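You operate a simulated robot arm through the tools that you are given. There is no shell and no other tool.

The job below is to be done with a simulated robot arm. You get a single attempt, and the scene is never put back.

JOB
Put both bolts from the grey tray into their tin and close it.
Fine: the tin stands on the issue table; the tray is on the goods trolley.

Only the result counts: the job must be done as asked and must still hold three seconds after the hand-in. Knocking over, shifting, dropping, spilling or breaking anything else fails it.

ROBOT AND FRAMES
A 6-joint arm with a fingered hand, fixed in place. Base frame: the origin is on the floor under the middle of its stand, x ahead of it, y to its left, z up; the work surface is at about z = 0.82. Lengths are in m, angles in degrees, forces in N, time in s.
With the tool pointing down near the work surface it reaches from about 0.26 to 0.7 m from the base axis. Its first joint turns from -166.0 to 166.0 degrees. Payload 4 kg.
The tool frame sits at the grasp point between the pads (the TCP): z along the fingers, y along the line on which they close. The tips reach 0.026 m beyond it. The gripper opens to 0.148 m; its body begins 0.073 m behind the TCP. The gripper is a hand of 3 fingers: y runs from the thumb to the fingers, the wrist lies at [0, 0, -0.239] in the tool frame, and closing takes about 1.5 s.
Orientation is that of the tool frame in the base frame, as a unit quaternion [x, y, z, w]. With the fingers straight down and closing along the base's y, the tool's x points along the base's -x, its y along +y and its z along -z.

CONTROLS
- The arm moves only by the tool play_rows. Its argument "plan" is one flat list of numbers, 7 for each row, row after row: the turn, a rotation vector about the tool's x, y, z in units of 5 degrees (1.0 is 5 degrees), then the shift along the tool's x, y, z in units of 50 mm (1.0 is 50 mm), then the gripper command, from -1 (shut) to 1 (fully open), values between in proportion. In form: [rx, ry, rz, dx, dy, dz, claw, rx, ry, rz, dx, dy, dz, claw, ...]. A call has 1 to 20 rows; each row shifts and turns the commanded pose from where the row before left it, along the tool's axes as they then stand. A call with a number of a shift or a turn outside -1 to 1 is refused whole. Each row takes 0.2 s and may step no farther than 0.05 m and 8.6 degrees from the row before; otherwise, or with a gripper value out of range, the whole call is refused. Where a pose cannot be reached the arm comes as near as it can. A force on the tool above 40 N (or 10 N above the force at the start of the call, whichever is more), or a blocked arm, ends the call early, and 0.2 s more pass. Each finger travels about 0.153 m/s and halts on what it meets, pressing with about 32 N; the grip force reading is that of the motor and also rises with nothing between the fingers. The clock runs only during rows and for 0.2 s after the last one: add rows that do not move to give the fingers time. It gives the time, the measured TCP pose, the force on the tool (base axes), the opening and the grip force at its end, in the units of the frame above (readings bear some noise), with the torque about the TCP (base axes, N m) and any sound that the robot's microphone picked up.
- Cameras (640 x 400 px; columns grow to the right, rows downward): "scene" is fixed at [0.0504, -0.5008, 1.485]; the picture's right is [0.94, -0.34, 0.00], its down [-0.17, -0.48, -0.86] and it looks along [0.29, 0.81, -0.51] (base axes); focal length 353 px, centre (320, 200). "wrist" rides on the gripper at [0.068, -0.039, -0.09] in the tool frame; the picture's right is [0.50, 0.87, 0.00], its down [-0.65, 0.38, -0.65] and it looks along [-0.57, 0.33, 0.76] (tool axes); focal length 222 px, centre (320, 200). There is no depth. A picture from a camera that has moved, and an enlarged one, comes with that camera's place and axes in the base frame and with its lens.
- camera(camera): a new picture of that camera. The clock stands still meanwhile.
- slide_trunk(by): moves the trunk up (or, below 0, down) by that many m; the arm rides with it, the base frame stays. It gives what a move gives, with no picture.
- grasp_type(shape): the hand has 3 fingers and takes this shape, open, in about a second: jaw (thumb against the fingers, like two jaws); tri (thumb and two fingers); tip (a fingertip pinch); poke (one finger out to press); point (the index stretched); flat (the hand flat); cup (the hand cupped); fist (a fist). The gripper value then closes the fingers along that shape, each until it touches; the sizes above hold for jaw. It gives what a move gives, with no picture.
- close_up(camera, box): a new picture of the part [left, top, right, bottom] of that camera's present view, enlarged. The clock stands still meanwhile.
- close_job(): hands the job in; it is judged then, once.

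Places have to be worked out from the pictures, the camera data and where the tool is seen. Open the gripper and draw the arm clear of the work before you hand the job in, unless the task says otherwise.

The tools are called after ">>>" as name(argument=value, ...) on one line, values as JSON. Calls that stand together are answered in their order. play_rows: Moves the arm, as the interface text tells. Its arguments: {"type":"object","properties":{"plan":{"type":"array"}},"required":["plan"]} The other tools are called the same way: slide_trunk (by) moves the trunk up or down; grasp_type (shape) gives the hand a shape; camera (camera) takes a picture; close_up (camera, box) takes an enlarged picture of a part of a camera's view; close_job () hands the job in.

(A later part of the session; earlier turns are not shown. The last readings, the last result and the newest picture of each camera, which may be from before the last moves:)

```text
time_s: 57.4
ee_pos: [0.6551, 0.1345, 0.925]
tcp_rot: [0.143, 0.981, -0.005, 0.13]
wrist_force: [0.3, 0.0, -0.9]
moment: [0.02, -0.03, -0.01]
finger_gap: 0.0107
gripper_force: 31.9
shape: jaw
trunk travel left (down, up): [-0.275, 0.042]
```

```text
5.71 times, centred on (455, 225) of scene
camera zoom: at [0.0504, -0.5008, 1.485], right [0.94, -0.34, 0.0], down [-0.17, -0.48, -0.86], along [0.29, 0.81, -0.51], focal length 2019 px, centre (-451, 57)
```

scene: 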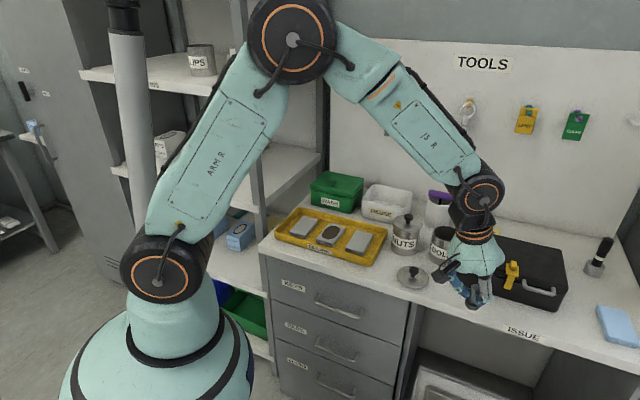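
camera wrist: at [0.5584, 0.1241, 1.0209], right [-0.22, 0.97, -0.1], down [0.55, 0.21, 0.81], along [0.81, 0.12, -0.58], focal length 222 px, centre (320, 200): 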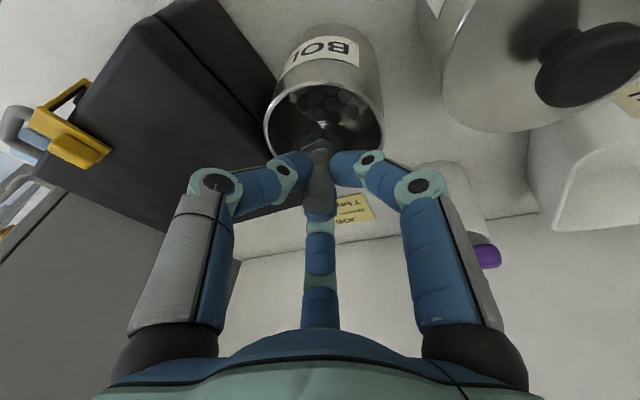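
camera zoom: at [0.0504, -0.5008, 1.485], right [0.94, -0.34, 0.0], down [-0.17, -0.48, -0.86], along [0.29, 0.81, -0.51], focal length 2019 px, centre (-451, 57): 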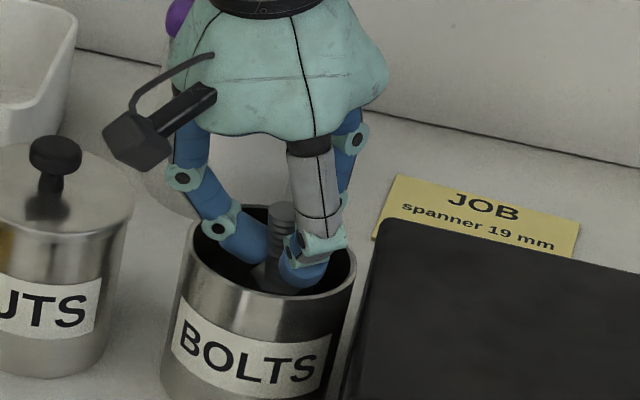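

The contact is gone. I shift 3 mm back toward the tin's centre and open the fingers slightly so the bolt slides down into the tin.

>>> play_rows(plan=[0, 0, 0, 0.04, 0.05, 0, -1, 0, 0, 0, 0, 0, 0, -0.85, 0, 0, 0, 0, 0, 0, -0.8, 0, 0, 0, 0, 0, 0, -0.75, 0, 0, 0, 0, 0, 0, -0.75])

>>> close_up(camera="wrist", box=[200, 60, 440, 220])

>>> close_up(camera="scene", box=[420, 190, 490, 260])

```text
time_s: 58.6
ee_pos: [0.6545, 0.1385, 0.9255]
tcp_rot: [0.143, 0.981, -0.004, 0.129]
wrist_force: [-0.4, -0.3, -0.1]
moment: [0.0, -0.03, 0.0]
finger_gap: 0.0182
gripper_force: 0.1
shape: jaw
trunk travel left (down, up): [-0.275, 0.042]
```

```text
2.50 times, centred on (320, 140) of wrist
camera zoom: at [0.5578, 0.122, 0.9933], right [-0.22, 0.97, -0.1], down [0.55, 0.21, 0.81], along [0.81, 0.12, -0.58], focal length 555 px, centre (320, 350)
```

zoom: 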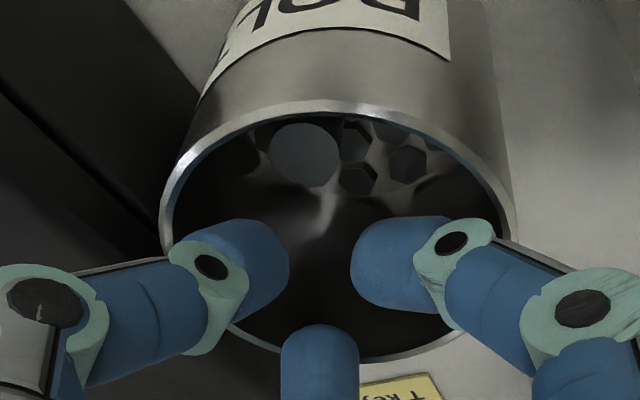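

```text
5.71 times, centred on (455, 225) of scene
camera zoom: at [0.0504, -0.5008, 1.485], right [0.94, -0.34, 0.0], down [-0.17, -0.48, -0.86], along [0.29, 0.81, -0.51], focal length 2019 px, centre (-451, 57)
```

zoom: 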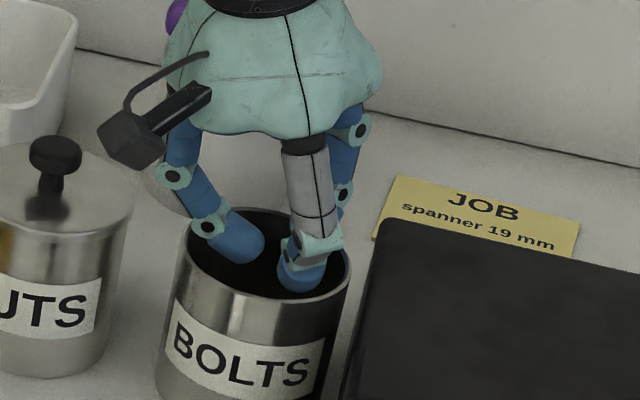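

The bolt has dropped into the tin, which slid a few mm again. I raise the hand straight up and look into the tin.

>>> play_rows(plan=[0, 0, 0, -0.103, 0, -0.386, -0.75, 0, 0, 0, -0.103, 0, -0.386, -0.75, 0, 0, 0, -0.205, 0, -0.773, -0.75, 0, 0, 0, -0.205, 0, -0.773, -0.75, 0, 0, 0, 0, 0, 0, -0.5])

>>> close_up(camera="wrist", box=[240, 0, 440, 140])

>>> close_up(camera="scene", box=[380, 190, 500, 290])

```text
time_s: 59.8
ee_pos: [0.6502, 0.1351, 1.0442]
tcp_rot: [0.142, 0.981, -0.004, 0.129]
wrist_force: [-1.1, -0.1, 0.0]
moment: [0.01, -0.02, 0.01]
finger_gap: 0.0367
gripper_force: 0.0
shape: jaw
trunk travel left (down, up): [-0.275, 0.042]
```

```text
2.86 times, centred on (340, 70) of wrist
camera zoom: at [0.5537, 0.1191, 1.1124], right [-0.22, 0.97, -0.1], down [0.55, 0.21, 0.81], along [0.81, 0.12, -0.58], focal length 635 px, centre (263, 571)
```

zoom: 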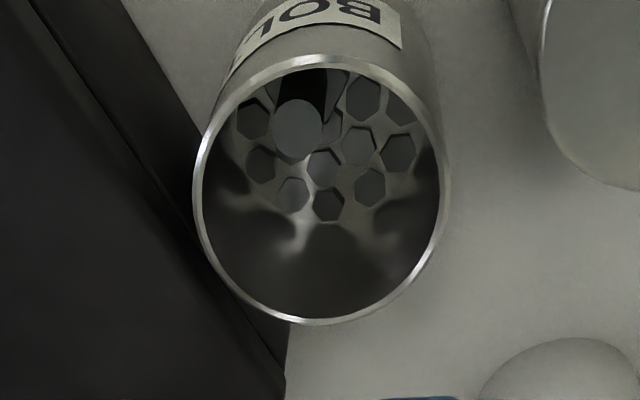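

```text
4.00 times, centred on (440, 240) of scene
camera zoom: at [0.0504, -0.5008, 1.485], right [0.94, -0.34, 0.0], down [-0.17, -0.48, -0.86], along [0.29, 0.81, -0.51], focal length 1413 px, centre (-160, 40)
```

zoom: 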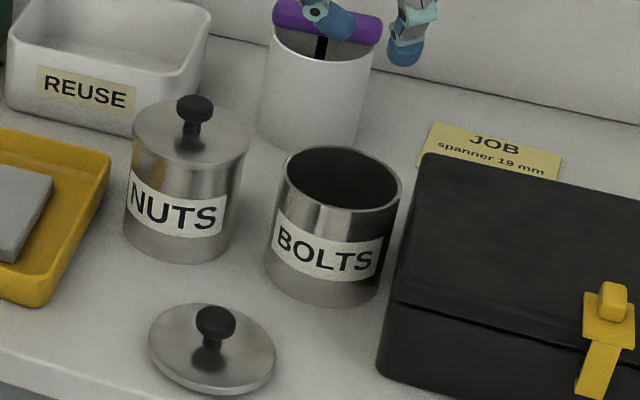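

The bolt leans against the near wall inside the tin. The tin now stands about 7 mm left of where it was, well clear of NUTS and the case. I return to the spot in front of the table for the second bolt.

>>> play_rows(plan=[0, 0, 0, 0.221, -0.8517, 0.0604, -0.32, 0, 0, 0, 0.221, -0.8517, 0.0604, -0.32, 0, 0, 0, 0.221, -0.8517, 0.0604, -0.32, 0, 0, 0, 0.221, -0.8517, 0.0604, -0.32, 0, 0, 0, 0.221, -0.8517, 0.0604, -0.32, 0, 0, 0, 0.221, -0.8517, 0.0604, -0.32, 0, 0, 0, 0.221, -0.8517, 0.0604, -0.32, 0, 0, 0, 0, 0, 0, -0.32])

>>> slide_trunk(by=-0.275)

>>> camera(camera="wrist")

```text
time_s: 61.6
ee_pos: [0.5051, -0.1349, 0.9959]
tcp_rot: [0.143, 0.981, -0.004, 0.129]
wrist_force: [0.2, 0.2, 0.1]
moment: [-0.03, -0.01, 0.03]
finger_gap: 0.0498
gripper_force: 0.1
shape: jaw
trunk travel left (down, up): [-0.275, 0.042]
```

```text
time_s: 64.4
ee_pos: [0.5025, -0.1314, 0.7207]
tcp_rot: [0.143, 0.981, -0.004, 0.129]
wrist_force: [1.0, 0.0, -0.4]
moment: [0.02, 0.01, 0.0]
finger_gap: 0.0501
gripper_force: 0.0
shape: jaw
trunk travel left (down, up): [0.0, 0.317]
```

```text
taken
camera wrist: at [0.4064, -0.1466, 0.7885], right [-0.22, 0.97, -0.1], down [0.55, 0.21, 0.81], along [0.81, 0.12, -0.58], focal length 222 px, centre (320, 200)
```

wrist: 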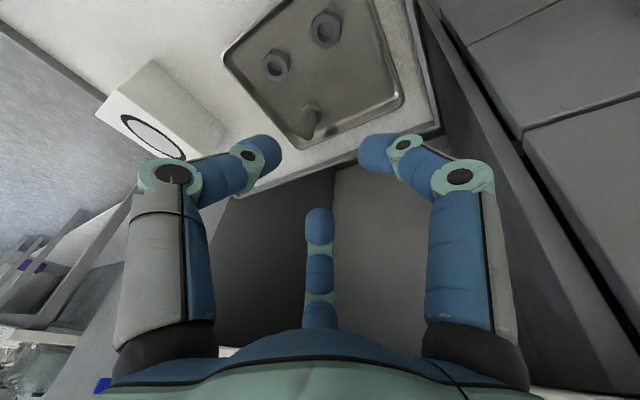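

Bolt A still stands at about (0.597, -0.145). I move above it at z = 0.63 in the same orientation that worked for bolt B.

>>> play_rows(plan=[0, 0, 0, -0.344, 0.0565, 0.5625, -0.32, 0, 0, 0, -0.344, 0.0565, 0.5625, -0.32, 0, 0, 0, -0.344, 0.0565, 0.5625, -0.32, 0, 0, 0, -0.344, 0.0565, 0.5625, -0.32, 0, 0, 0, 0, 0, 0, -0.32])

>>> camera(camera="wrist")

>>> close_up(camera="scene", box=[380, 270, 560, 400])

```text
time_s: 65.6
ee_pos: [0.5968, -0.1443, 0.6284]
tcp_rot: [0.143, 0.981, -0.004, 0.13]
wrist_force: [0.7, -0.8, -1.1]
moment: [0.02, -0.02, 0.0]
finger_gap: 0.0502
gripper_force: 0.0
shape: jaw
trunk travel left (down, up): [0.0, 0.317]
```

```text
taken
camera wrist: at [0.5007, -0.1591, 0.6957], right [-0.22, 0.97, -0.1], down [0.55, 0.21, 0.81], along [0.81, 0.12, -0.58], focal length 222 px, centre (320, 200)
```

wrist: 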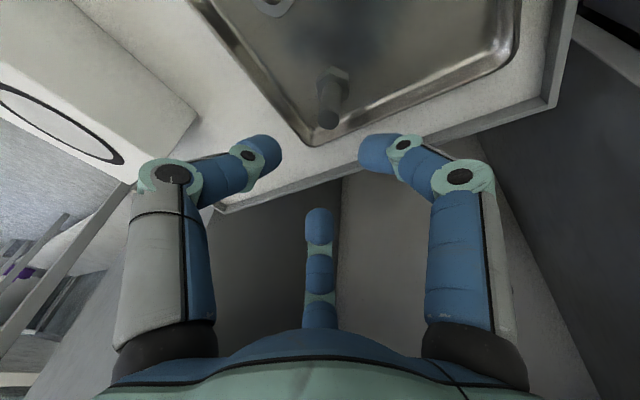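

```text
3.08 times, centred on (470, 335) of scene
camera zoom: at [0.0504, -0.5008, 1.485], right [0.94, -0.34, 0.0], down [-0.17, -0.48, -0.86], along [0.29, 0.81, -0.51], focal length 1087 px, centre (-142, -215)
```

zoom: 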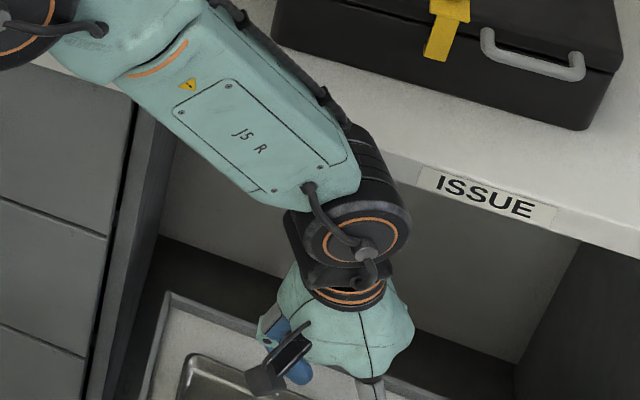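

Bolt A is within 2 mm of the hand's axis, and the white box is well clear of the thumb. I go down to z ≈ 0.572 and check.

>>> play_rows(plan=[0, 0, 0, 0.131, -0.02, 0.548, -0.32, 0, 0, 0, 0.131, -0.02, 0.548, -0.32, 0, 0, 0, 0, 0, 0, -0.32])

>>> camera(camera="wrist")

```text
time_s: 66.4
ee_pos: [0.5968, -0.1456, 0.5713]
tcp_rot: [0.144, 0.981, -0.004, 0.129]
wrist_force: [0.9, 0.4, 0.3]
moment: [0.01, 0.02, -0.02]
finger_gap: 0.05
gripper_force: 0.0
shape: jaw
trunk travel left (down, up): [0.0, 0.317]
```

```text
taken
camera wrist: at [0.4996, -0.1594, 0.6402], right [-0.22, 0.97, -0.1], down [0.55, 0.21, 0.81], along [0.81, 0.12, -0.58], focal length 222 px, centre (320, 200)
```

wrist: 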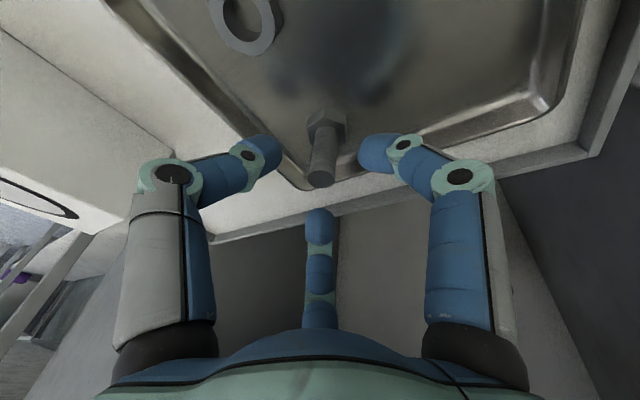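

Bolt A is centred between the fingers. I go down the last 20 mm and close slowly.

>>> play_rows(plan=[0, 0, 0, 0.05, 0, 0.2, -0.32, 0, 0, 0, 0.05, 0, 0.2, -0.32, 0, 0, 0, 0, 0, 0, -0.32, 0, 0, 0, 0, 0, 0, -0.5, 0, 0, 0, 0, 0, 0, -0.6, 0, 0, 0, 0, 0, 0, -0.7, 0, 0, 0, 0, 0, 0, -0.8, 0, 0, 0, 0, 0, 0, -0.9, 0, 0, 0, 0, 0, 0, -1, 0, 0, 0, 0, 0, 0, -1, 0, 0, 0, 0, 0, 0, -1])

>>> close_up(camera="wrist", box=[200, 50, 460, 260])

```text
time_s: 68.8
ee_pos: [0.5981, -0.1444, 0.5536]
tcp_rot: [0.143, 0.981, -0.004, 0.129]
wrist_force: [-0.4, -0.3, 0.2]
moment: [-0.01, 0.02, 0.01]
finger_gap: 0.0105
gripper_force: 32.4
shape: jaw
trunk travel left (down, up): [0.0, 0.317]
```

```text
1.90 times, centred on (330, 155) of wrist
camera zoom: at [0.501, -0.1587, 0.6213], right [-0.22, 0.97, -0.1], down [0.55, 0.21, 0.81], along [0.81, 0.12, -0.58], focal length 423 px, centre (301, 286)
```

zoom: 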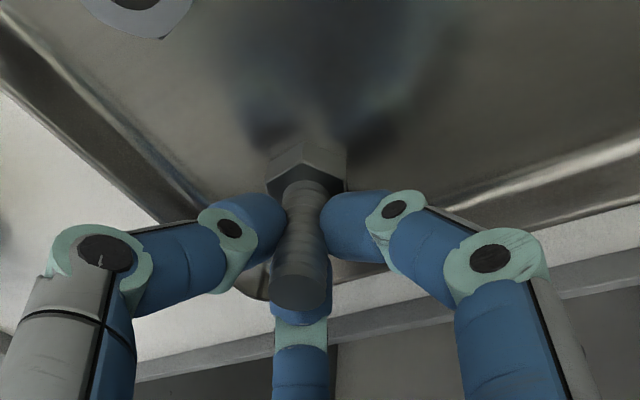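

Bolt A is gripped (gap 10.5 mm). I lift it straight up, draw back from the table edge and raise the trunk.

>>> play_rows(plan=[0, 0, 0, -0.052, 0, -0.193, -1, 0, 0, 0, -0.052, 0, -0.193, -1, 0, 0, 0, -0.052, 0, -0.193, -1, 0, 0, 0, 0.286, -0.05, -0.792, -1, 0, 0, 0, 0.286, -0.05, -0.792, -1, 0, 0, 0, 0.286, -0.05, -0.792, -1, 0, 0, 0, 0.286, -0.05, -0.792, -1, 0, 0, 0, 0, 0, 0, -1])

>>> slide_trunk(by=0.275)

>>> camera(camera="wrist")

```text
time_s: 70.6
ee_pos: [0.5038, -0.1295, 0.7204]
tcp_rot: [0.143, 0.981, -0.005, 0.13]
wrist_force: [0.2, -0.9, -1.6]
moment: [0.02, -0.05, -0.01]
finger_gap: 0.0102
gripper_force: 32.3
shape: jaw
trunk travel left (down, up): [0.0, 0.317]
```

```text
time_s: 73.4
ee_pos: [0.5026, -0.1329, 0.996]
tcp_rot: [0.143, 0.981, -0.005, 0.13]
wrist_force: [-0.5, 0.1, -0.9]
moment: [0.0, -0.02, 0.01]
finger_gap: 0.0104
gripper_force: 31.9
shape: jaw
trunk travel left (down, up): [-0.275, 0.042]
```

```text
taken
camera wrist: at [0.407, -0.1477, 1.0641], right [-0.22, 0.97, -0.1], down [0.55, 0.21, 0.81], along [0.81, 0.12, -0.58], focal length 222 px, centre (320, 200)
```

wrist: 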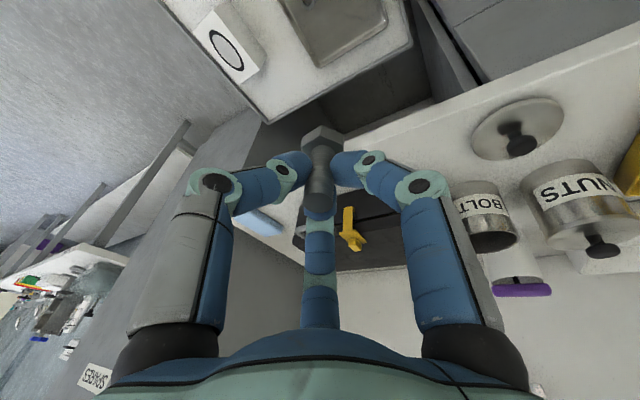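

The second bolt is held firmly. I carry it over the tin, aiming for the free far side of the opening.

>>> play_rows(plan=[0, 0, 0, -0.168, 0.02, -0.632, -1, 0, 0, 0, -0.168, 0.02, -0.632, -1, 0, 0, 0, -0.1787, 0.8897, 0.0751, -1, 0, 0, 0, -0.1787, 0.8897, 0.0751, -1, 0, 0, 0, -0.1787, 0.8897, 0.0751, -1, 0, 0, 0, -0.1787, 0.8897, 0.0751, -1, 0, 0, 0, -0.1787, 0.8897, 0.0751, -1, 0, 0, 0, -0.1787, 0.8897, 0.0751, -1, 0, 0, 0, -0.1787, 0.8897, 0.0751, -1, 0, 0, 0, 0, 0, 0, -1])

>>> close_up(camera="wrist", box=[240, 0, 420, 140])

>>> close_up(camera="scene", box=[390, 170, 510, 280])

```text
time_s: 75.6
ee_pos: [0.6562, 0.1445, 1.0597]
tcp_rot: [0.143, 0.981, -0.004, 0.13]
wrist_force: [-0.3, 0.6, -1.2]
moment: [0.01, -0.04, 0.01]
finger_gap: 0.0102
gripper_force: 31.3
shape: jaw
trunk travel left (down, up): [-0.275, 0.042]
```

```text
2.86 times, centred on (330, 70) of wrist
camera zoom: at [0.561, 0.1303, 1.1269], right [-0.22, 0.97, -0.1], down [0.55, 0.21, 0.81], along [0.81, 0.12, -0.58], focal length 635 px, centre (291, 571)
```

zoom: 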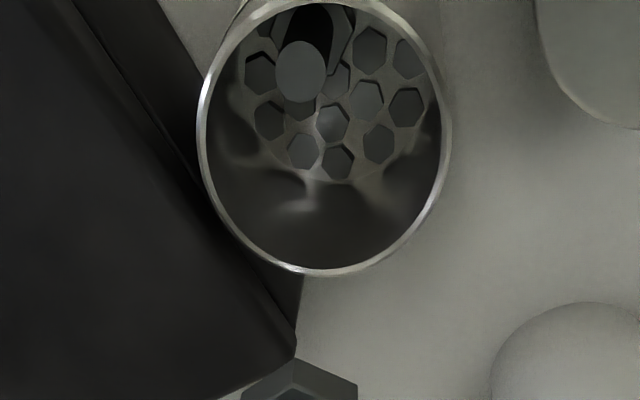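

```text
3.64 times, centred on (450, 225) of scene
camera zoom: at [0.0504, -0.5008, 1.485], right [0.94, -0.34, 0.0], down [-0.17, -0.48, -0.86], along [0.29, 0.81, -0.51], focal length 1285 px, centre (-153, 109)
```

zoom: 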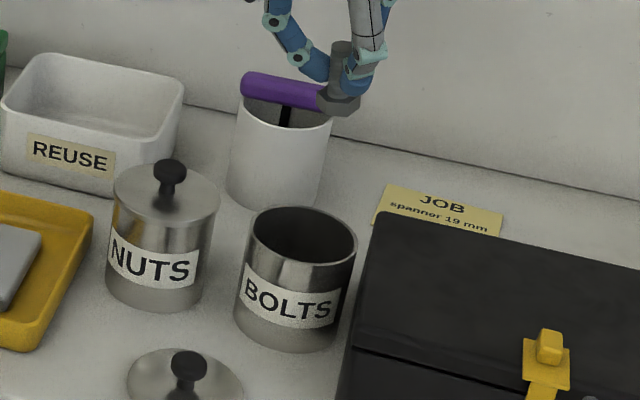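

The tin centre is near (0.651, 0.136) and the bolt head is near (0.656, 0.141). I lower toward the free far side, stopping with the head at rim level.

>>> play_rows(plan=[0, 0, 0, 0.174, 0, 0.713, -1, 0, 0, 0, 0.174, 0, 0.713, -1, 0, 0, 0, 0.174, 0, 0.713, -1, 0, 0, 0, 0, 0, 0, -1])

>>> close_up(camera="wrist", box=[220, 40, 430, 190])

>>> close_up(camera="scene", box=[420, 190, 490, 260])

```text
time_s: 76.6
ee_pos: [0.6588, 0.1509, 0.9506]
tcp_rot: [0.143, 0.981, -0.004, 0.129]
wrist_force: [-0.1, -0.4, -1.9]
moment: [-0.01, -0.04, 0.0]
finger_gap: 0.0103
gripper_force: 31.7
shape: jaw
trunk travel left (down, up): [-0.275, 0.042]
```

```text
2.67 times, centred on (325, 115) of wrist
camera zoom: at [0.5624, 0.1356, 1.0181], right [-0.22, 0.97, -0.1], down [0.55, 0.21, 0.81], along [0.81, 0.12, -0.58], focal length 592 px, centre (307, 427)
```

zoom: 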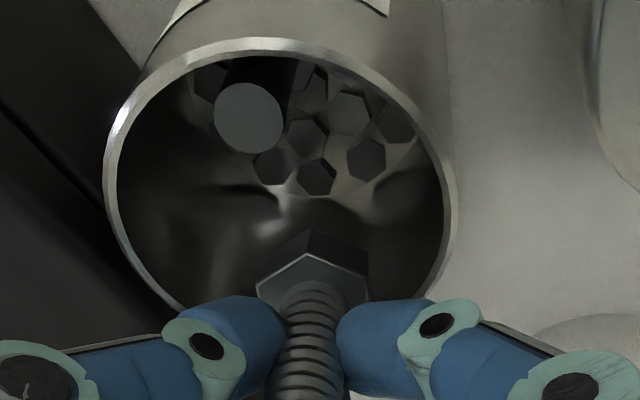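

```text
5.71 times, centred on (455, 225) of scene
camera zoom: at [0.0504, -0.5008, 1.485], right [0.94, -0.34, 0.0], down [-0.17, -0.48, -0.86], along [0.29, 0.81, -0.51], focal length 2019 px, centre (-451, 57)
```

zoom: 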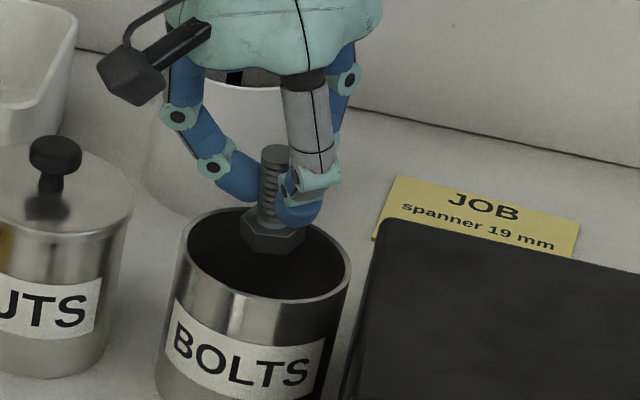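

The bolt head sits a little too far to the back-left of the opening. I shift 5 mm toward the centre and lower 2 cm into the tin.

>>> play_rows(plan=[0, 0, 0, 0.027, -0.113, 0, -1, 0, 0, 0, 0.05, 0, 0.19, -1, 0, 0, 0, 0.05, 0, 0.19, -1, 0, 0, 0, 0, 0, 0, -1])

>>> close_up(camera="wrist", box=[220, 40, 430, 190])

>>> close_up(camera="scene", box=[420, 190, 490, 260])

```text
time_s: 77.6
ee_pos: [0.6573, 0.1458, 0.9316]
tcp_rot: [0.143, 0.981, -0.005, 0.129]
wrist_force: [-0.1, -0.1, -1.9]
moment: [-0.03, 0.01, 0.03]
finger_gap: 0.0102
gripper_force: 32.7
shape: jaw
trunk travel left (down, up): [-0.275, 0.042]
```

```text
2.67 times, centred on (325, 115) of wrist
camera zoom: at [0.5601, 0.1305, 0.9997], right [-0.22, 0.97, -0.1], down [0.55, 0.21, 0.81], along [0.81, 0.12, -0.58], focal length 592 px, centre (307, 427)
```

zoom: 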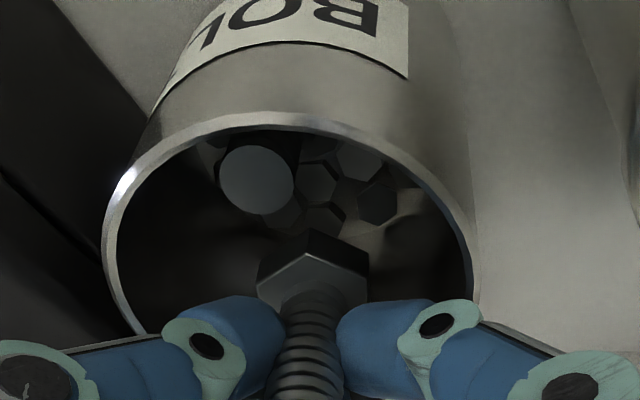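

```text
5.71 times, centred on (455, 225) of scene
camera zoom: at [0.0504, -0.5008, 1.485], right [0.94, -0.34, 0.0], down [-0.17, -0.48, -0.86], along [0.29, 0.81, -0.51], focal length 2019 px, centre (-451, 57)
```

zoom: 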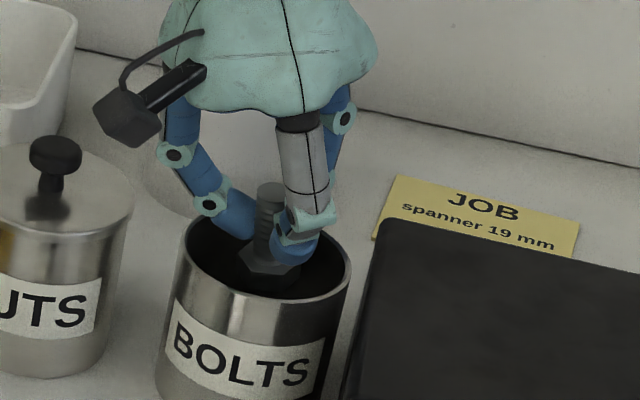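

No contact, and the head is well inside the opening. I open the fingers slightly to let the bolt go.

>>> play_rows(plan=[0, 0, 0, 0, 0, 0, -0.85, 0, 0, 0, 0, 0, 0, -0.8, 0, 0, 0, 0, 0, 0, -0.78, 0, 0, 0, 0, 0, 0, -0.78])

>>> close_up(camera="wrist", box=[220, 40, 430, 190])

>>> close_up(camera="scene", box=[420, 190, 490, 260])

```text
time_s: 78.6
ee_pos: [0.6555, 0.1462, 0.9314]
tcp_rot: [0.143, 0.981, -0.004, 0.129]
wrist_force: [-1.2, -0.1, 0.8]
moment: [-0.02, 0.01, 0.01]
finger_gap: 0.0162
gripper_force: 0.1
shape: jaw
trunk travel left (down, up): [-0.275, 0.042]
```

```text
2.67 times, centred on (325, 115) of wrist
camera zoom: at [0.56, 0.1305, 1.0], right [-0.22, 0.97, -0.1], down [0.55, 0.21, 0.81], along [0.81, 0.12, -0.58], focal length 592 px, centre (307, 427)
```

zoom: 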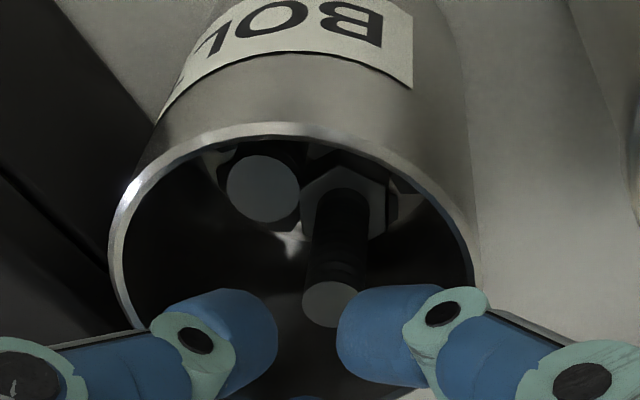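

```text
5.71 times, centred on (455, 225) of scene
camera zoom: at [0.0504, -0.5008, 1.485], right [0.94, -0.34, 0.0], down [-0.17, -0.48, -0.86], along [0.29, 0.81, -0.51], focal length 2019 px, centre (-451, 57)
```

zoom: 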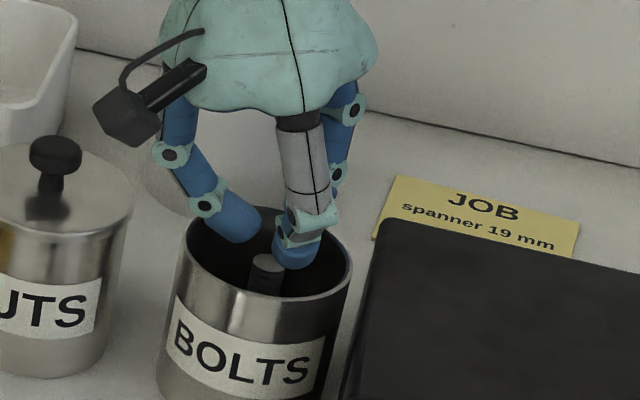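

The second bolt stands in the tin. I raise the hand straight up and look into the tin again.

>>> play_rows(plan=[0, 0, 0, -0.05, 0, -0.19, -0.78, 0, 0, 0, -0.103, 0, -0.386, -0.78, 0, 0, 0, -0.205, 0, -0.773, -0.75, 0, 0, 0, -0.205, 0, -0.773, -0.75, 0, 0, 0, 0, 0, 0, -0.5])

>>> close_up(camera="wrist", box=[220, 0, 420, 140])

>>> close_up(camera="scene", box=[380, 190, 500, 290])

```text
time_s: 79.8
ee_pos: [0.6548, 0.1458, 1.0426]
tcp_rot: [0.142, 0.981, -0.004, 0.129]
wrist_force: [-0.4, 0.6, 0.5]
moment: [0.02, -0.04, 0.02]
finger_gap: 0.0361
gripper_force: 0.2
shape: jaw
trunk travel left (down, up): [-0.275, 0.042]
```

```text
2.86 times, centred on (320, 70) of wrist
camera zoom: at [0.5595, 0.1302, 1.1104], right [-0.22, 0.97, -0.1], down [0.55, 0.21, 0.81], along [0.81, 0.12, -0.58], focal length 635 px, centre (320, 571)
```

zoom: 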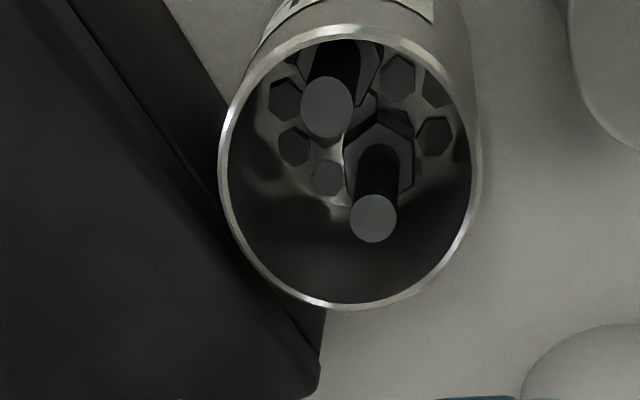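

```text
4.00 times, centred on (440, 240) of scene
camera zoom: at [0.0504, -0.5008, 1.485], right [0.94, -0.34, 0.0], down [-0.17, -0.48, -0.86], along [0.29, 0.81, -0.51], focal length 1413 px, centre (-160, 40)
```

zoom: 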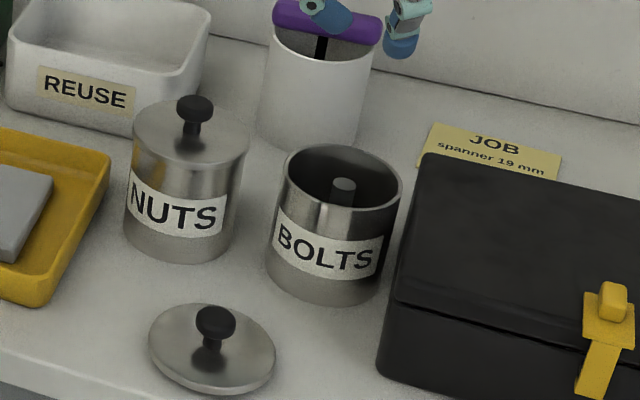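

Both bolts stand inside, about 1 cm below the rim. I move over to the lid at about (0.526, 0.0925), bring the hand back to vertical and turn it to the earlier lid-grip orientation.

>>> play_rows(plan=[0, 0, 0, 0.521, -0.437, -0.152, -0.3, 0, 0, 0, 0.521, -0.437, -0.152, -0.3, 0, 0, 0, 0.521, -0.437, -0.152, -0.3, 0, 0, 0, 0.521, -0.437, -0.152, -0.3, 0.115, 0.993, 0, 0, 0, 0, -0.3, 0.115, 0.993, 0, 0, 0, 0, -0.3, 0.115, 0.993, 0, 0, 0, 0, -0.3, 0, 0, -0.948, 0, 0, 0, -0.3, 0, 0, -0.948, 0, 0, 0, -0.3, 0, 0, -0.948, 0, 0, 0, -0.3, 0, 0, -0.948, 0, 0, 0, -0.3, 0, 0, -0.948, 0, 0, 0, -0.3, 0, 0, -0.948, 0, 0, 0, -0.3, 0, 0, -0.948, 0, 0, 0, -0.3, 0, 0, -0.948, 0, 0, 0, -0.3, 0, 0, -0.948, 0, 0, 0, -0.3, 0, 0, -0.948, 0, 0, 0, -0.3, 0, 0, -0.948, 0, 0, 0, -0.3, 0, 0, -0.948, 0, 0, 0, -0.3, 0, 0, -0.948, 0, 0, 0, -0.3])

>>> camera(camera="wrist")

>>> camera(camera="scene")

```text
time_s: 84.0
ee_pos: [0.5259, 0.0886, 1.0395]
tcp_rot: [-0.385, 0.923, -0.001, -0.001]
wrist_force: [-0.5, 0.0, 0.4]
moment: [0.02, 0.0, 0.0]
finger_gap: 0.0514
gripper_force: 0.1
shape: jaw
trunk travel left (down, up): [-0.275, 0.042]
```

```text
taken
camera wrist: at [0.5061, 0.0128, 1.1297], right [-0.97, 0.26, 0.0], down [0.19, 0.73, 0.65], along [0.17, 0.63, -0.76], focal length 222 px, centre (320, 200)
```

wrist: 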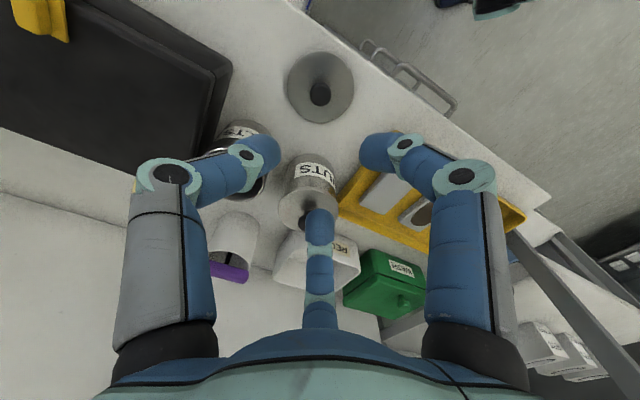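

```text
taken
```

scene: 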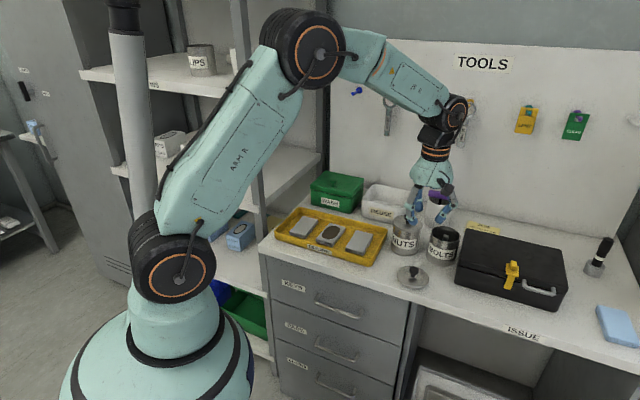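

The hand is vertical above the lid again. I go down to z ≈ 0.93 and re-measure the knob.

>>> play_rows(plan=[0, 0, 0, -0.014, 0.008, 0.73, -0.3, 0, 0, 0, -0.014, 0.008, 0.73, -0.3, 0, 0, 0, -0.014, 0.008, 0.73, -0.3, 0, 0, 0, 0, 0, 0, -0.3])

>>> close_up(camera="wrist", box=[220, 50, 420, 200])

>>> close_up(camera="scene", box=[370, 190, 480, 290])

```text
time_s: 85.0
ee_pos: [0.5289, 0.0898, 0.9317]
tcp_rot: [-0.384, 0.923, -0.001, -0.001]
wrist_force: [-0.7, -0.2, 0.2]
moment: [0.0, -0.05, 0.04]
finger_gap: 0.0514
gripper_force: 0.1
shape: jaw
trunk travel left (down, up): [-0.275, 0.042]
```

```text
2.67 times, centred on (320, 125) of wrist
camera zoom: at [0.5088, 0.0139, 1.0207], right [-0.97, 0.26, 0.0], down [0.2, 0.73, 0.65], along [0.17, 0.63, -0.76], focal length 592 px, centre (320, 400)
```

zoom: 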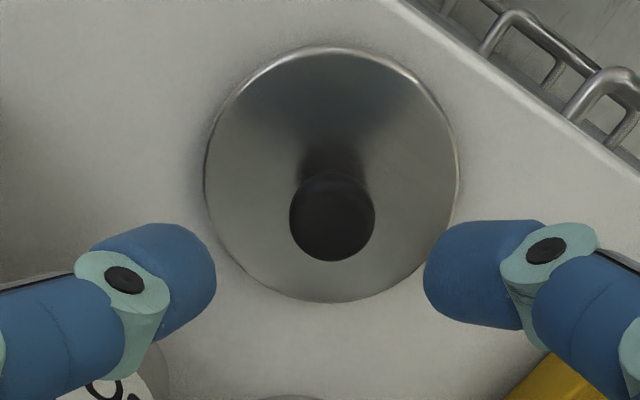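

```text
4.00 times, centred on (425, 240) of scene
camera zoom: at [0.0504, -0.5008, 1.485], right [0.94, -0.34, 0.0], down [-0.17, -0.48, -0.86], along [0.29, 0.81, -0.51], focal length 1413 px, centre (-100, 40)
```

zoom: 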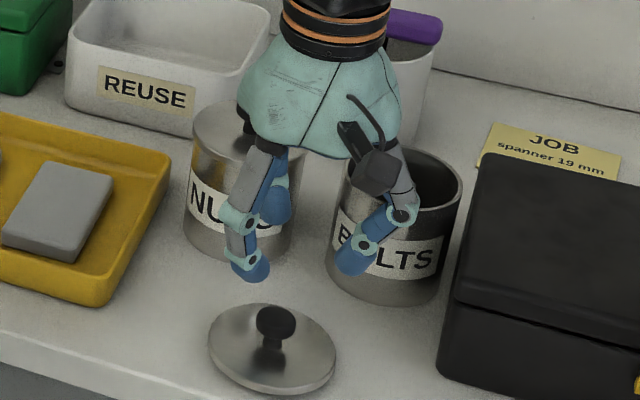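

I judge the knob to be at about (0.525, 0.088). I shift 4 mm and go down to z = 0.885, so the fingertips just straddle the knob head, and look again.

>>> play_rows(plan=[0, 0, 0, 0.037, 0.012, 0.467, -0.3, 0, 0, 0, 0.037, 0.012, 0.467, -0.3, 0, 0, 0, 0, 0, 0, -0.3])

>>> close_up(camera="wrist", box=[200, 50, 440, 230])

>>> close_up(camera="scene", box=[370, 210, 470, 290])

```text
time_s: 85.8
ee_pos: [0.5242, 0.0881, 0.8853]
tcp_rot: [-0.384, 0.924, 0.0, -0.001]
wrist_force: [-0.2, 0.0, 0.1]
moment: [-0.03, 0.0, -0.01]
finger_gap: 0.0515
gripper_force: 0.1
shape: jaw
trunk travel left (down, up): [-0.275, 0.042]
```

```text
2.22 times, centred on (320, 140) of wrist
camera zoom: at [0.5033, 0.0116, 0.9737], right [-0.97, 0.26, 0.0], down [0.2, 0.73, 0.65], along [0.17, 0.63, -0.76], focal length 494 px, centre (320, 333)
```

zoom: 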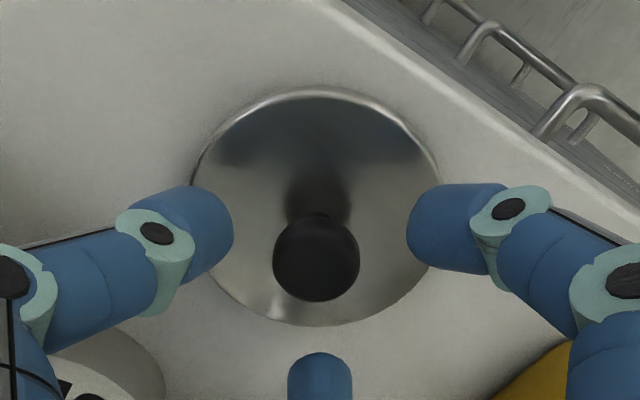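

```text
5.00 times, centred on (420, 250) of scene
camera zoom: at [0.0504, -0.5008, 1.485], right [0.94, -0.34, 0.0], down [-0.17, -0.48, -0.86], along [0.29, 0.81, -0.51], focal length 1767 px, centre (-180, -50)
```

zoom: 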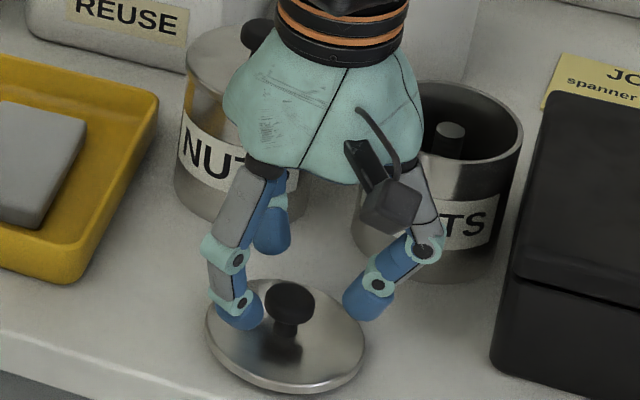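

Two heights of view agree on the knob at (0.5255, 0.090, 0.8445), centred between the fingers. I narrow the gap to 40 mm and go down to the release height of 0.862.

>>> play_rows(plan=[0, 0, 0, -0.03, 0.01, 0, -0.46, 0, 0, 0, 0, 0, 0.15, -0.46, 0, 0, 0, 0, 0, 0.15, -0.46, 0, 0, 0, 0, 0, 0.15, -0.46, 0, 0, 0, 0, 0, 0, -0.46])

>>> close_up(camera="wrist", box=[200, 50, 440, 230])

```text
time_s: 87.0
ee_pos: [0.5243, 0.0911, 0.861]
tcp_rot: [-0.384, 0.923, 0.0, -0.001]
wrist_force: [0.1, 0.6, -0.2]
moment: [0.04, 0.0, -0.03]
finger_gap: 0.0404
gripper_force: 0.1
shape: jaw
trunk travel left (down, up): [-0.275, 0.042]
```

```text
2.22 times, centred on (320, 140) of wrist
camera zoom: at [0.5047, 0.0157, 0.951], right [-0.97, 0.26, 0.0], down [0.2, 0.73, 0.65], along [0.17, 0.63, -0.76], focal length 494 px, centre (320, 333)
```

zoom: 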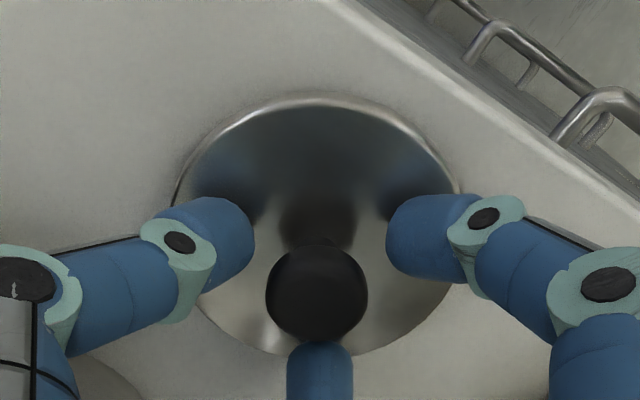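

There is no contact and the knob is centred. I close slowly on the knob.

>>> play_rows(plan=[0, 0, 0, 0, 0, 0, -0.6, 0, 0, 0, 0, 0, 0, -0.7, 0, 0, 0, 0, 0, 0, -0.8, 0, 0, 0, 0, 0, 0, -0.9, 0, 0, 0, 0, 0, 0, -1, 0, 0, 0, 0, 0, 0, -1, 0, 0, 0, 0, 0, 0, -1])

>>> close_up(camera="wrist", box=[200, 50, 440, 230])

```text
time_s: 88.6
ee_pos: [0.5254, 0.0923, 0.8614]
tcp_rot: [-0.384, 0.923, -0.001, -0.001]
wrist_force: [-0.6, -0.1, -0.7]
moment: [-0.02, -0.01, -0.02]
finger_gap: 0.0181
gripper_force: 32.2
shape: jaw
trunk travel left (down, up): [-0.275, 0.042]
```

```text
2.22 times, centred on (320, 140) of wrist
camera zoom: at [0.5048, 0.0157, 0.9511], right [-0.97, 0.26, 0.0], down [0.2, 0.73, 0.65], along [0.17, 0.63, -0.76], focal length 494 px, centre (320, 333)
```

zoom: 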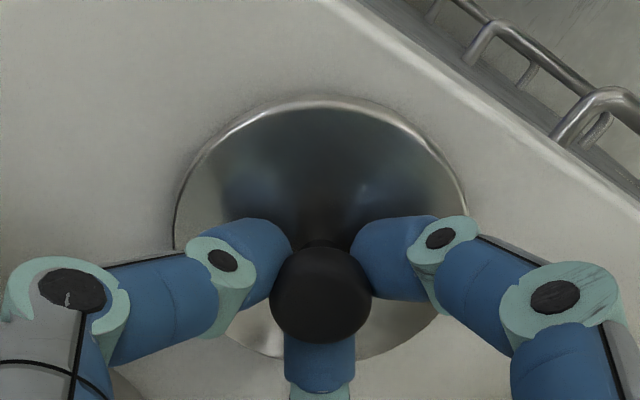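

The knob is gripped again (18 mm). I lift the lid to z ≈ 0.99 and carry it over the tin.

>>> play_rows(plan=[0, 0, 0, 0, 0, -0.3, -1, 0, 0, 0, 0, 0, -0.6, -1, 0, 0, 0, 0, 0, -0.85, -1, 0, 0, 0, 0, 0, -0.85, -1, 0, 0, 0, -0.6215, -0.281, 0, -1, 0, 0, 0, -0.6215, -0.281, 0, -1, 0, 0, 0, -0.6215, -0.281, 0, -1, 0, 0, 0, -0.6215, -0.281, 0, -1, 0, 0, 0, 0, 0, 0, -1])

>>> camera(camera="wrist")

>>> close_up(camera="scene", box=[400, 170, 500, 270])

```text
time_s: 90.6
ee_pos: [0.6529, 0.1412, 0.9908]
tcp_rot: [-0.383, 0.924, 0.001, -0.001]
wrist_force: [0.0, -0.3, 0.5]
moment: [-0.03, 0.01, 0.05]
finger_gap: 0.0179
gripper_force: 31.7
shape: jaw
trunk travel left (down, up): [-0.275, 0.042]
```

```text
taken
camera wrist: at [0.6318, 0.0656, 1.081], right [-0.97, 0.26, 0.0], down [0.2, 0.73, 0.65], along [0.17, 0.63, -0.76], focal length 222 px, centre (320, 200)
```

wrist: 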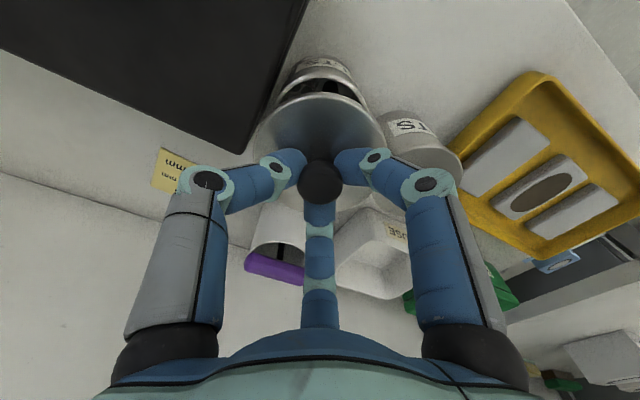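

```text
4.00 times, centred on (450, 220) of scene
camera zoom: at [0.0504, -0.5008, 1.485], right [0.94, -0.34, 0.0], down [-0.17, -0.48, -0.86], along [0.29, 0.81, -0.51], focal length 1413 px, centre (-200, 120)
```

zoom: 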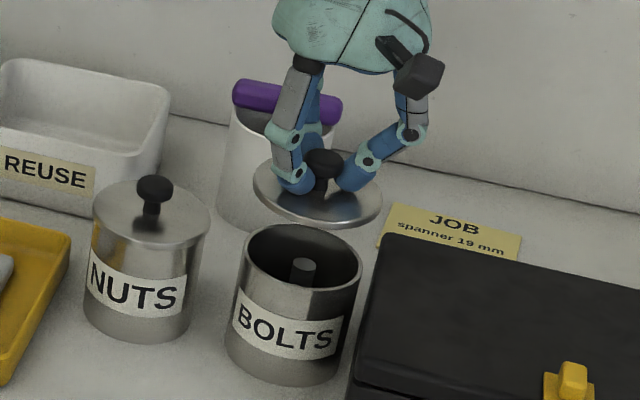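

The lid hovers about 5 cm above the tin. I enlarge both views to compare the lid's and the tin's centres before lowering.

>>> close_up(camera="wrist", box=[240, 40, 400, 160])

>>> close_up(camera="scene", box=[430, 195, 500, 265])

```text
3.33 times, centred on (320, 100) of wrist
camera zoom: at [0.6318, 0.0656, 1.081], right [-0.97, 0.26, 0.0], down [0.2, 0.73, 0.65], along [0.17, 0.63, -0.76], focal length 740 px, centre (320, 533)
```

zoom: 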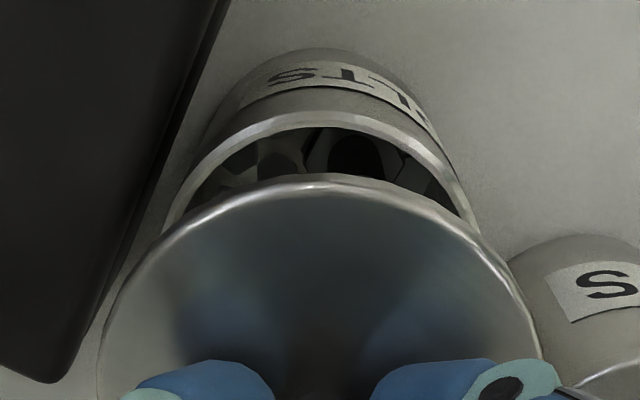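

```text
5.71 times, centred on (465, 230) of scene
camera zoom: at [0.0504, -0.5008, 1.485], right [0.94, -0.34, 0.0], down [-0.17, -0.48, -0.86], along [0.29, 0.81, -0.51], focal length 2019 px, centre (-509, 29)
```

zoom: 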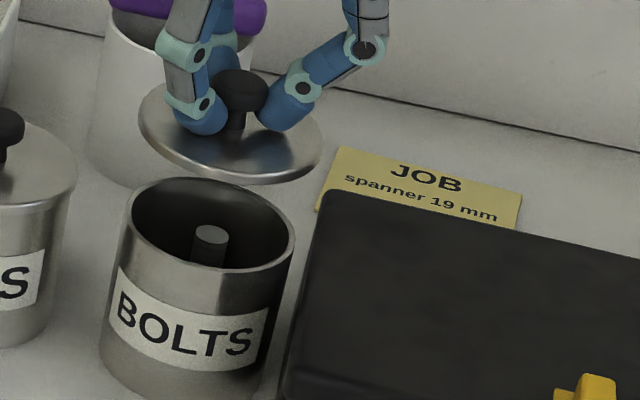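

The lid and tin agree sideways, and the lid is about 2 mm too far back. I correct that and lower to z ≈ 0.955, just above the rim.

>>> play_rows(plan=[0, 0, 0, 0.037, -0.02, 0.3, -1, 0, 0, 0, 0, 0, 0.2, -1, 0, 0, 0, 0, 0, 0.2, -1, 0, 0, 0, 0, 0, 0, -1])

>>> close_up(camera="wrist", box=[230, 30, 410, 165])

>>> close_up(camera="scene", box=[430, 195, 500, 265])

```text
time_s: 91.6
ee_pos: [0.651, 0.1374, 0.9563]
tcp_rot: [-0.383, 0.924, 0.0, 0.0]
wrist_force: [-0.5, -0.1, -0.2]
moment: [-0.01, -0.01, 0.01]
finger_gap: 0.0179
gripper_force: 32.3
shape: jaw
trunk travel left (down, up): [-0.275, 0.042]
```

```text
2.96 times, centred on (320, 98) of wrist
camera zoom: at [0.6311, 0.0615, 1.0465], right [-0.97, 0.26, 0.0], down [0.2, 0.73, 0.65], along [0.17, 0.63, -0.76], focal length 658 px, centre (320, 504)
```

zoom: 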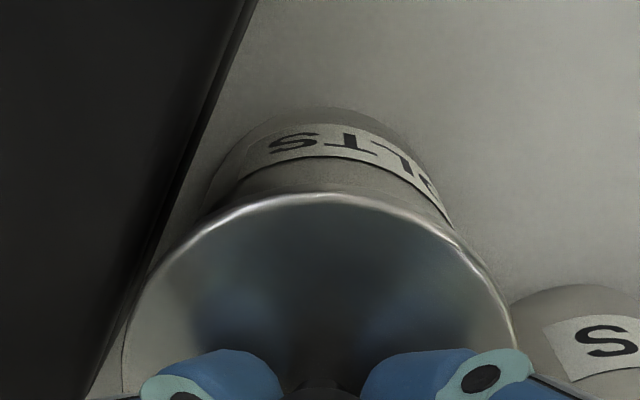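

```text
5.71 times, centred on (465, 230) of scene
camera zoom: at [0.0504, -0.5008, 1.485], right [0.94, -0.34, 0.0], down [-0.17, -0.48, -0.86], along [0.29, 0.81, -0.51], focal length 2019 px, centre (-509, 29)
```

zoom: 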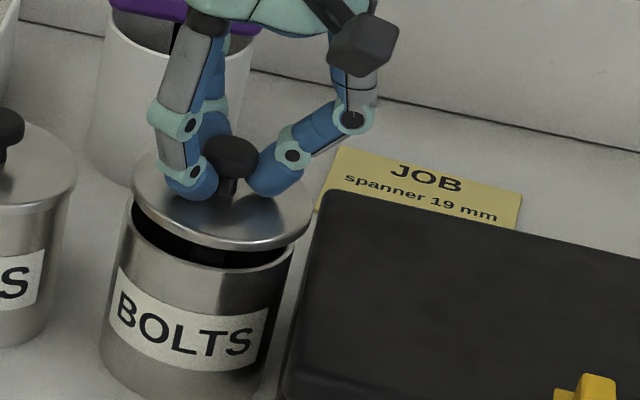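

The lid is about 1 cm above the rim. The scene view suggests it sits about 3 mm too far right relative to the tin, so I take one more enlarged look to measure it.

>>> close_up(camera="scene", box=[438, 215, 488, 265])

```text
8.00 times, centred on (463, 240) of scene
camera zoom: at [0.0504, -0.5008, 1.485], right [0.94, -0.34, 0.0], down [-0.17, -0.48, -0.86], along [0.29, 0.81, -0.51], focal length 2827 px, centre (-824, -120)
```

zoom: 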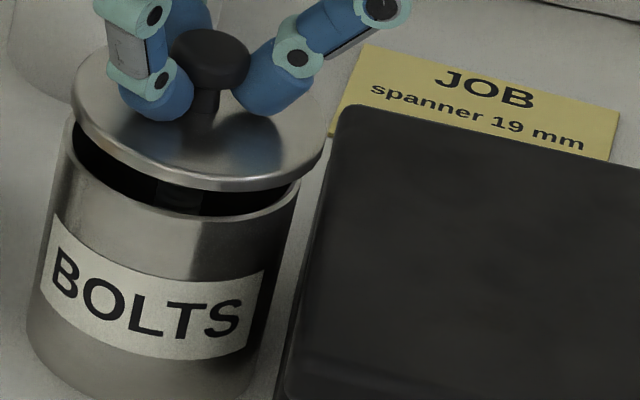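

The lid is about 4 mm too far right and fine in depth. I shift it 4 mm left and lower 8 mm.

>>> play_rows(plan=[0, 0, 0, 0.034, 0.0735, 0, -1, 0, 0, 0, 0, 0, 0.08, -1, 0, 0, 0, 0, 0, 0.08, -1, 0, 0, 0, 0, 0, 0, -1])

>>> close_up(camera="scene", box=[438, 215, 488, 265])

>>> close_up(camera="wrist", box=[230, 30, 410, 165])

```text
time_s: 92.6
ee_pos: [0.6478, 0.1389, 0.9482]
tcp_rot: [-0.384, 0.923, 0.0, -0.001]
wrist_force: [0.1, 0.2, -0.9]
moment: [-0.05, 0.01, 0.02]
finger_gap: 0.0179
gripper_force: 32.4
shape: jaw
trunk travel left (down, up): [-0.275, 0.042]
```

```text
8.00 times, centred on (463, 240) of scene
camera zoom: at [0.0504, -0.5008, 1.485], right [0.94, -0.34, 0.0], down [-0.17, -0.48, -0.86], along [0.29, 0.81, -0.51], focal length 2827 px, centre (-824, -120)
```

zoom: 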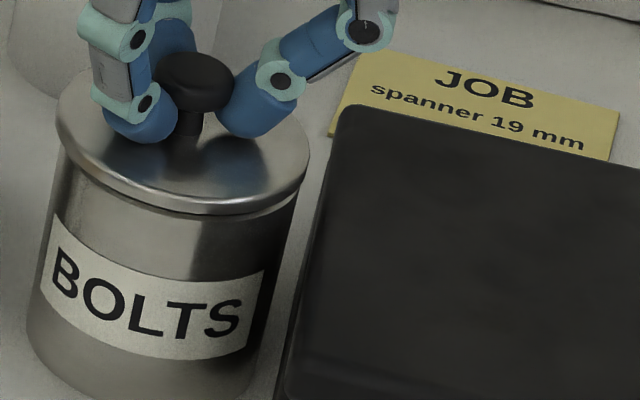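

```text
2.96 times, centred on (320, 98) of wrist
camera zoom: at [0.6272, 0.0625, 1.0374], right [-0.97, 0.26, 0.0], down [0.2, 0.73, 0.65], along [0.17, 0.63, -0.76], focal length 658 px, centre (320, 504)
```

zoom: 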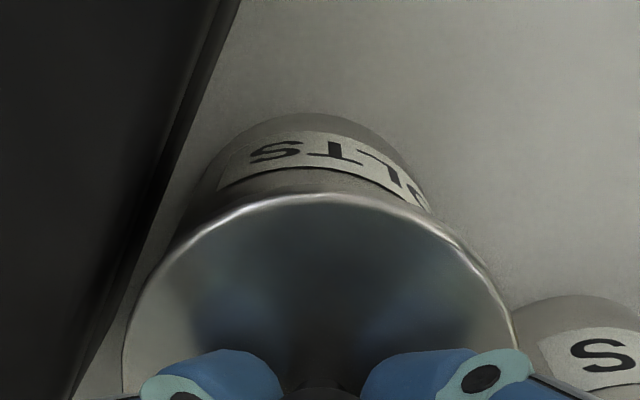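

The lid is now centred on the tin to within about 1 mm. I lower in 1.5 mm steps until it seats.

>>> play_rows(plan=[0, 0, 0, 0, 0, 0.03, -1, 0, 0, 0, 0, 0, 0.03, -1, 0, 0, 0, 0, 0, 0.03, -1, 0, 0, 0, 0, 0, 0, -1])

>>> close_up(camera="scene", box=[438, 215, 488, 265])

```text
time_s: 93.6
ee_pos: [0.6484, 0.1387, 0.9444]
tcp_rot: [-0.383, 0.924, 0.0, 0.001]
wrist_force: [-0.1, 0.2, 2.7]
moment: [-0.02, 0.02, 0.01]
finger_gap: 0.0181
gripper_force: 32.0
shape: jaw
trunk travel left (down, up): [-0.275, 0.042]
```

```text
8.00 times, centred on (463, 240) of scene
camera zoom: at [0.0504, -0.5008, 1.485], right [0.94, -0.34, 0.0], down [-0.17, -0.48, -0.86], along [0.29, 0.81, -0.51], focal length 2827 px, centre (-824, -120)
```

zoom: 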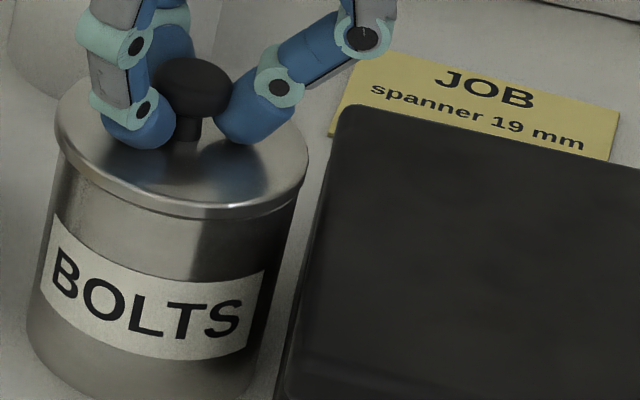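

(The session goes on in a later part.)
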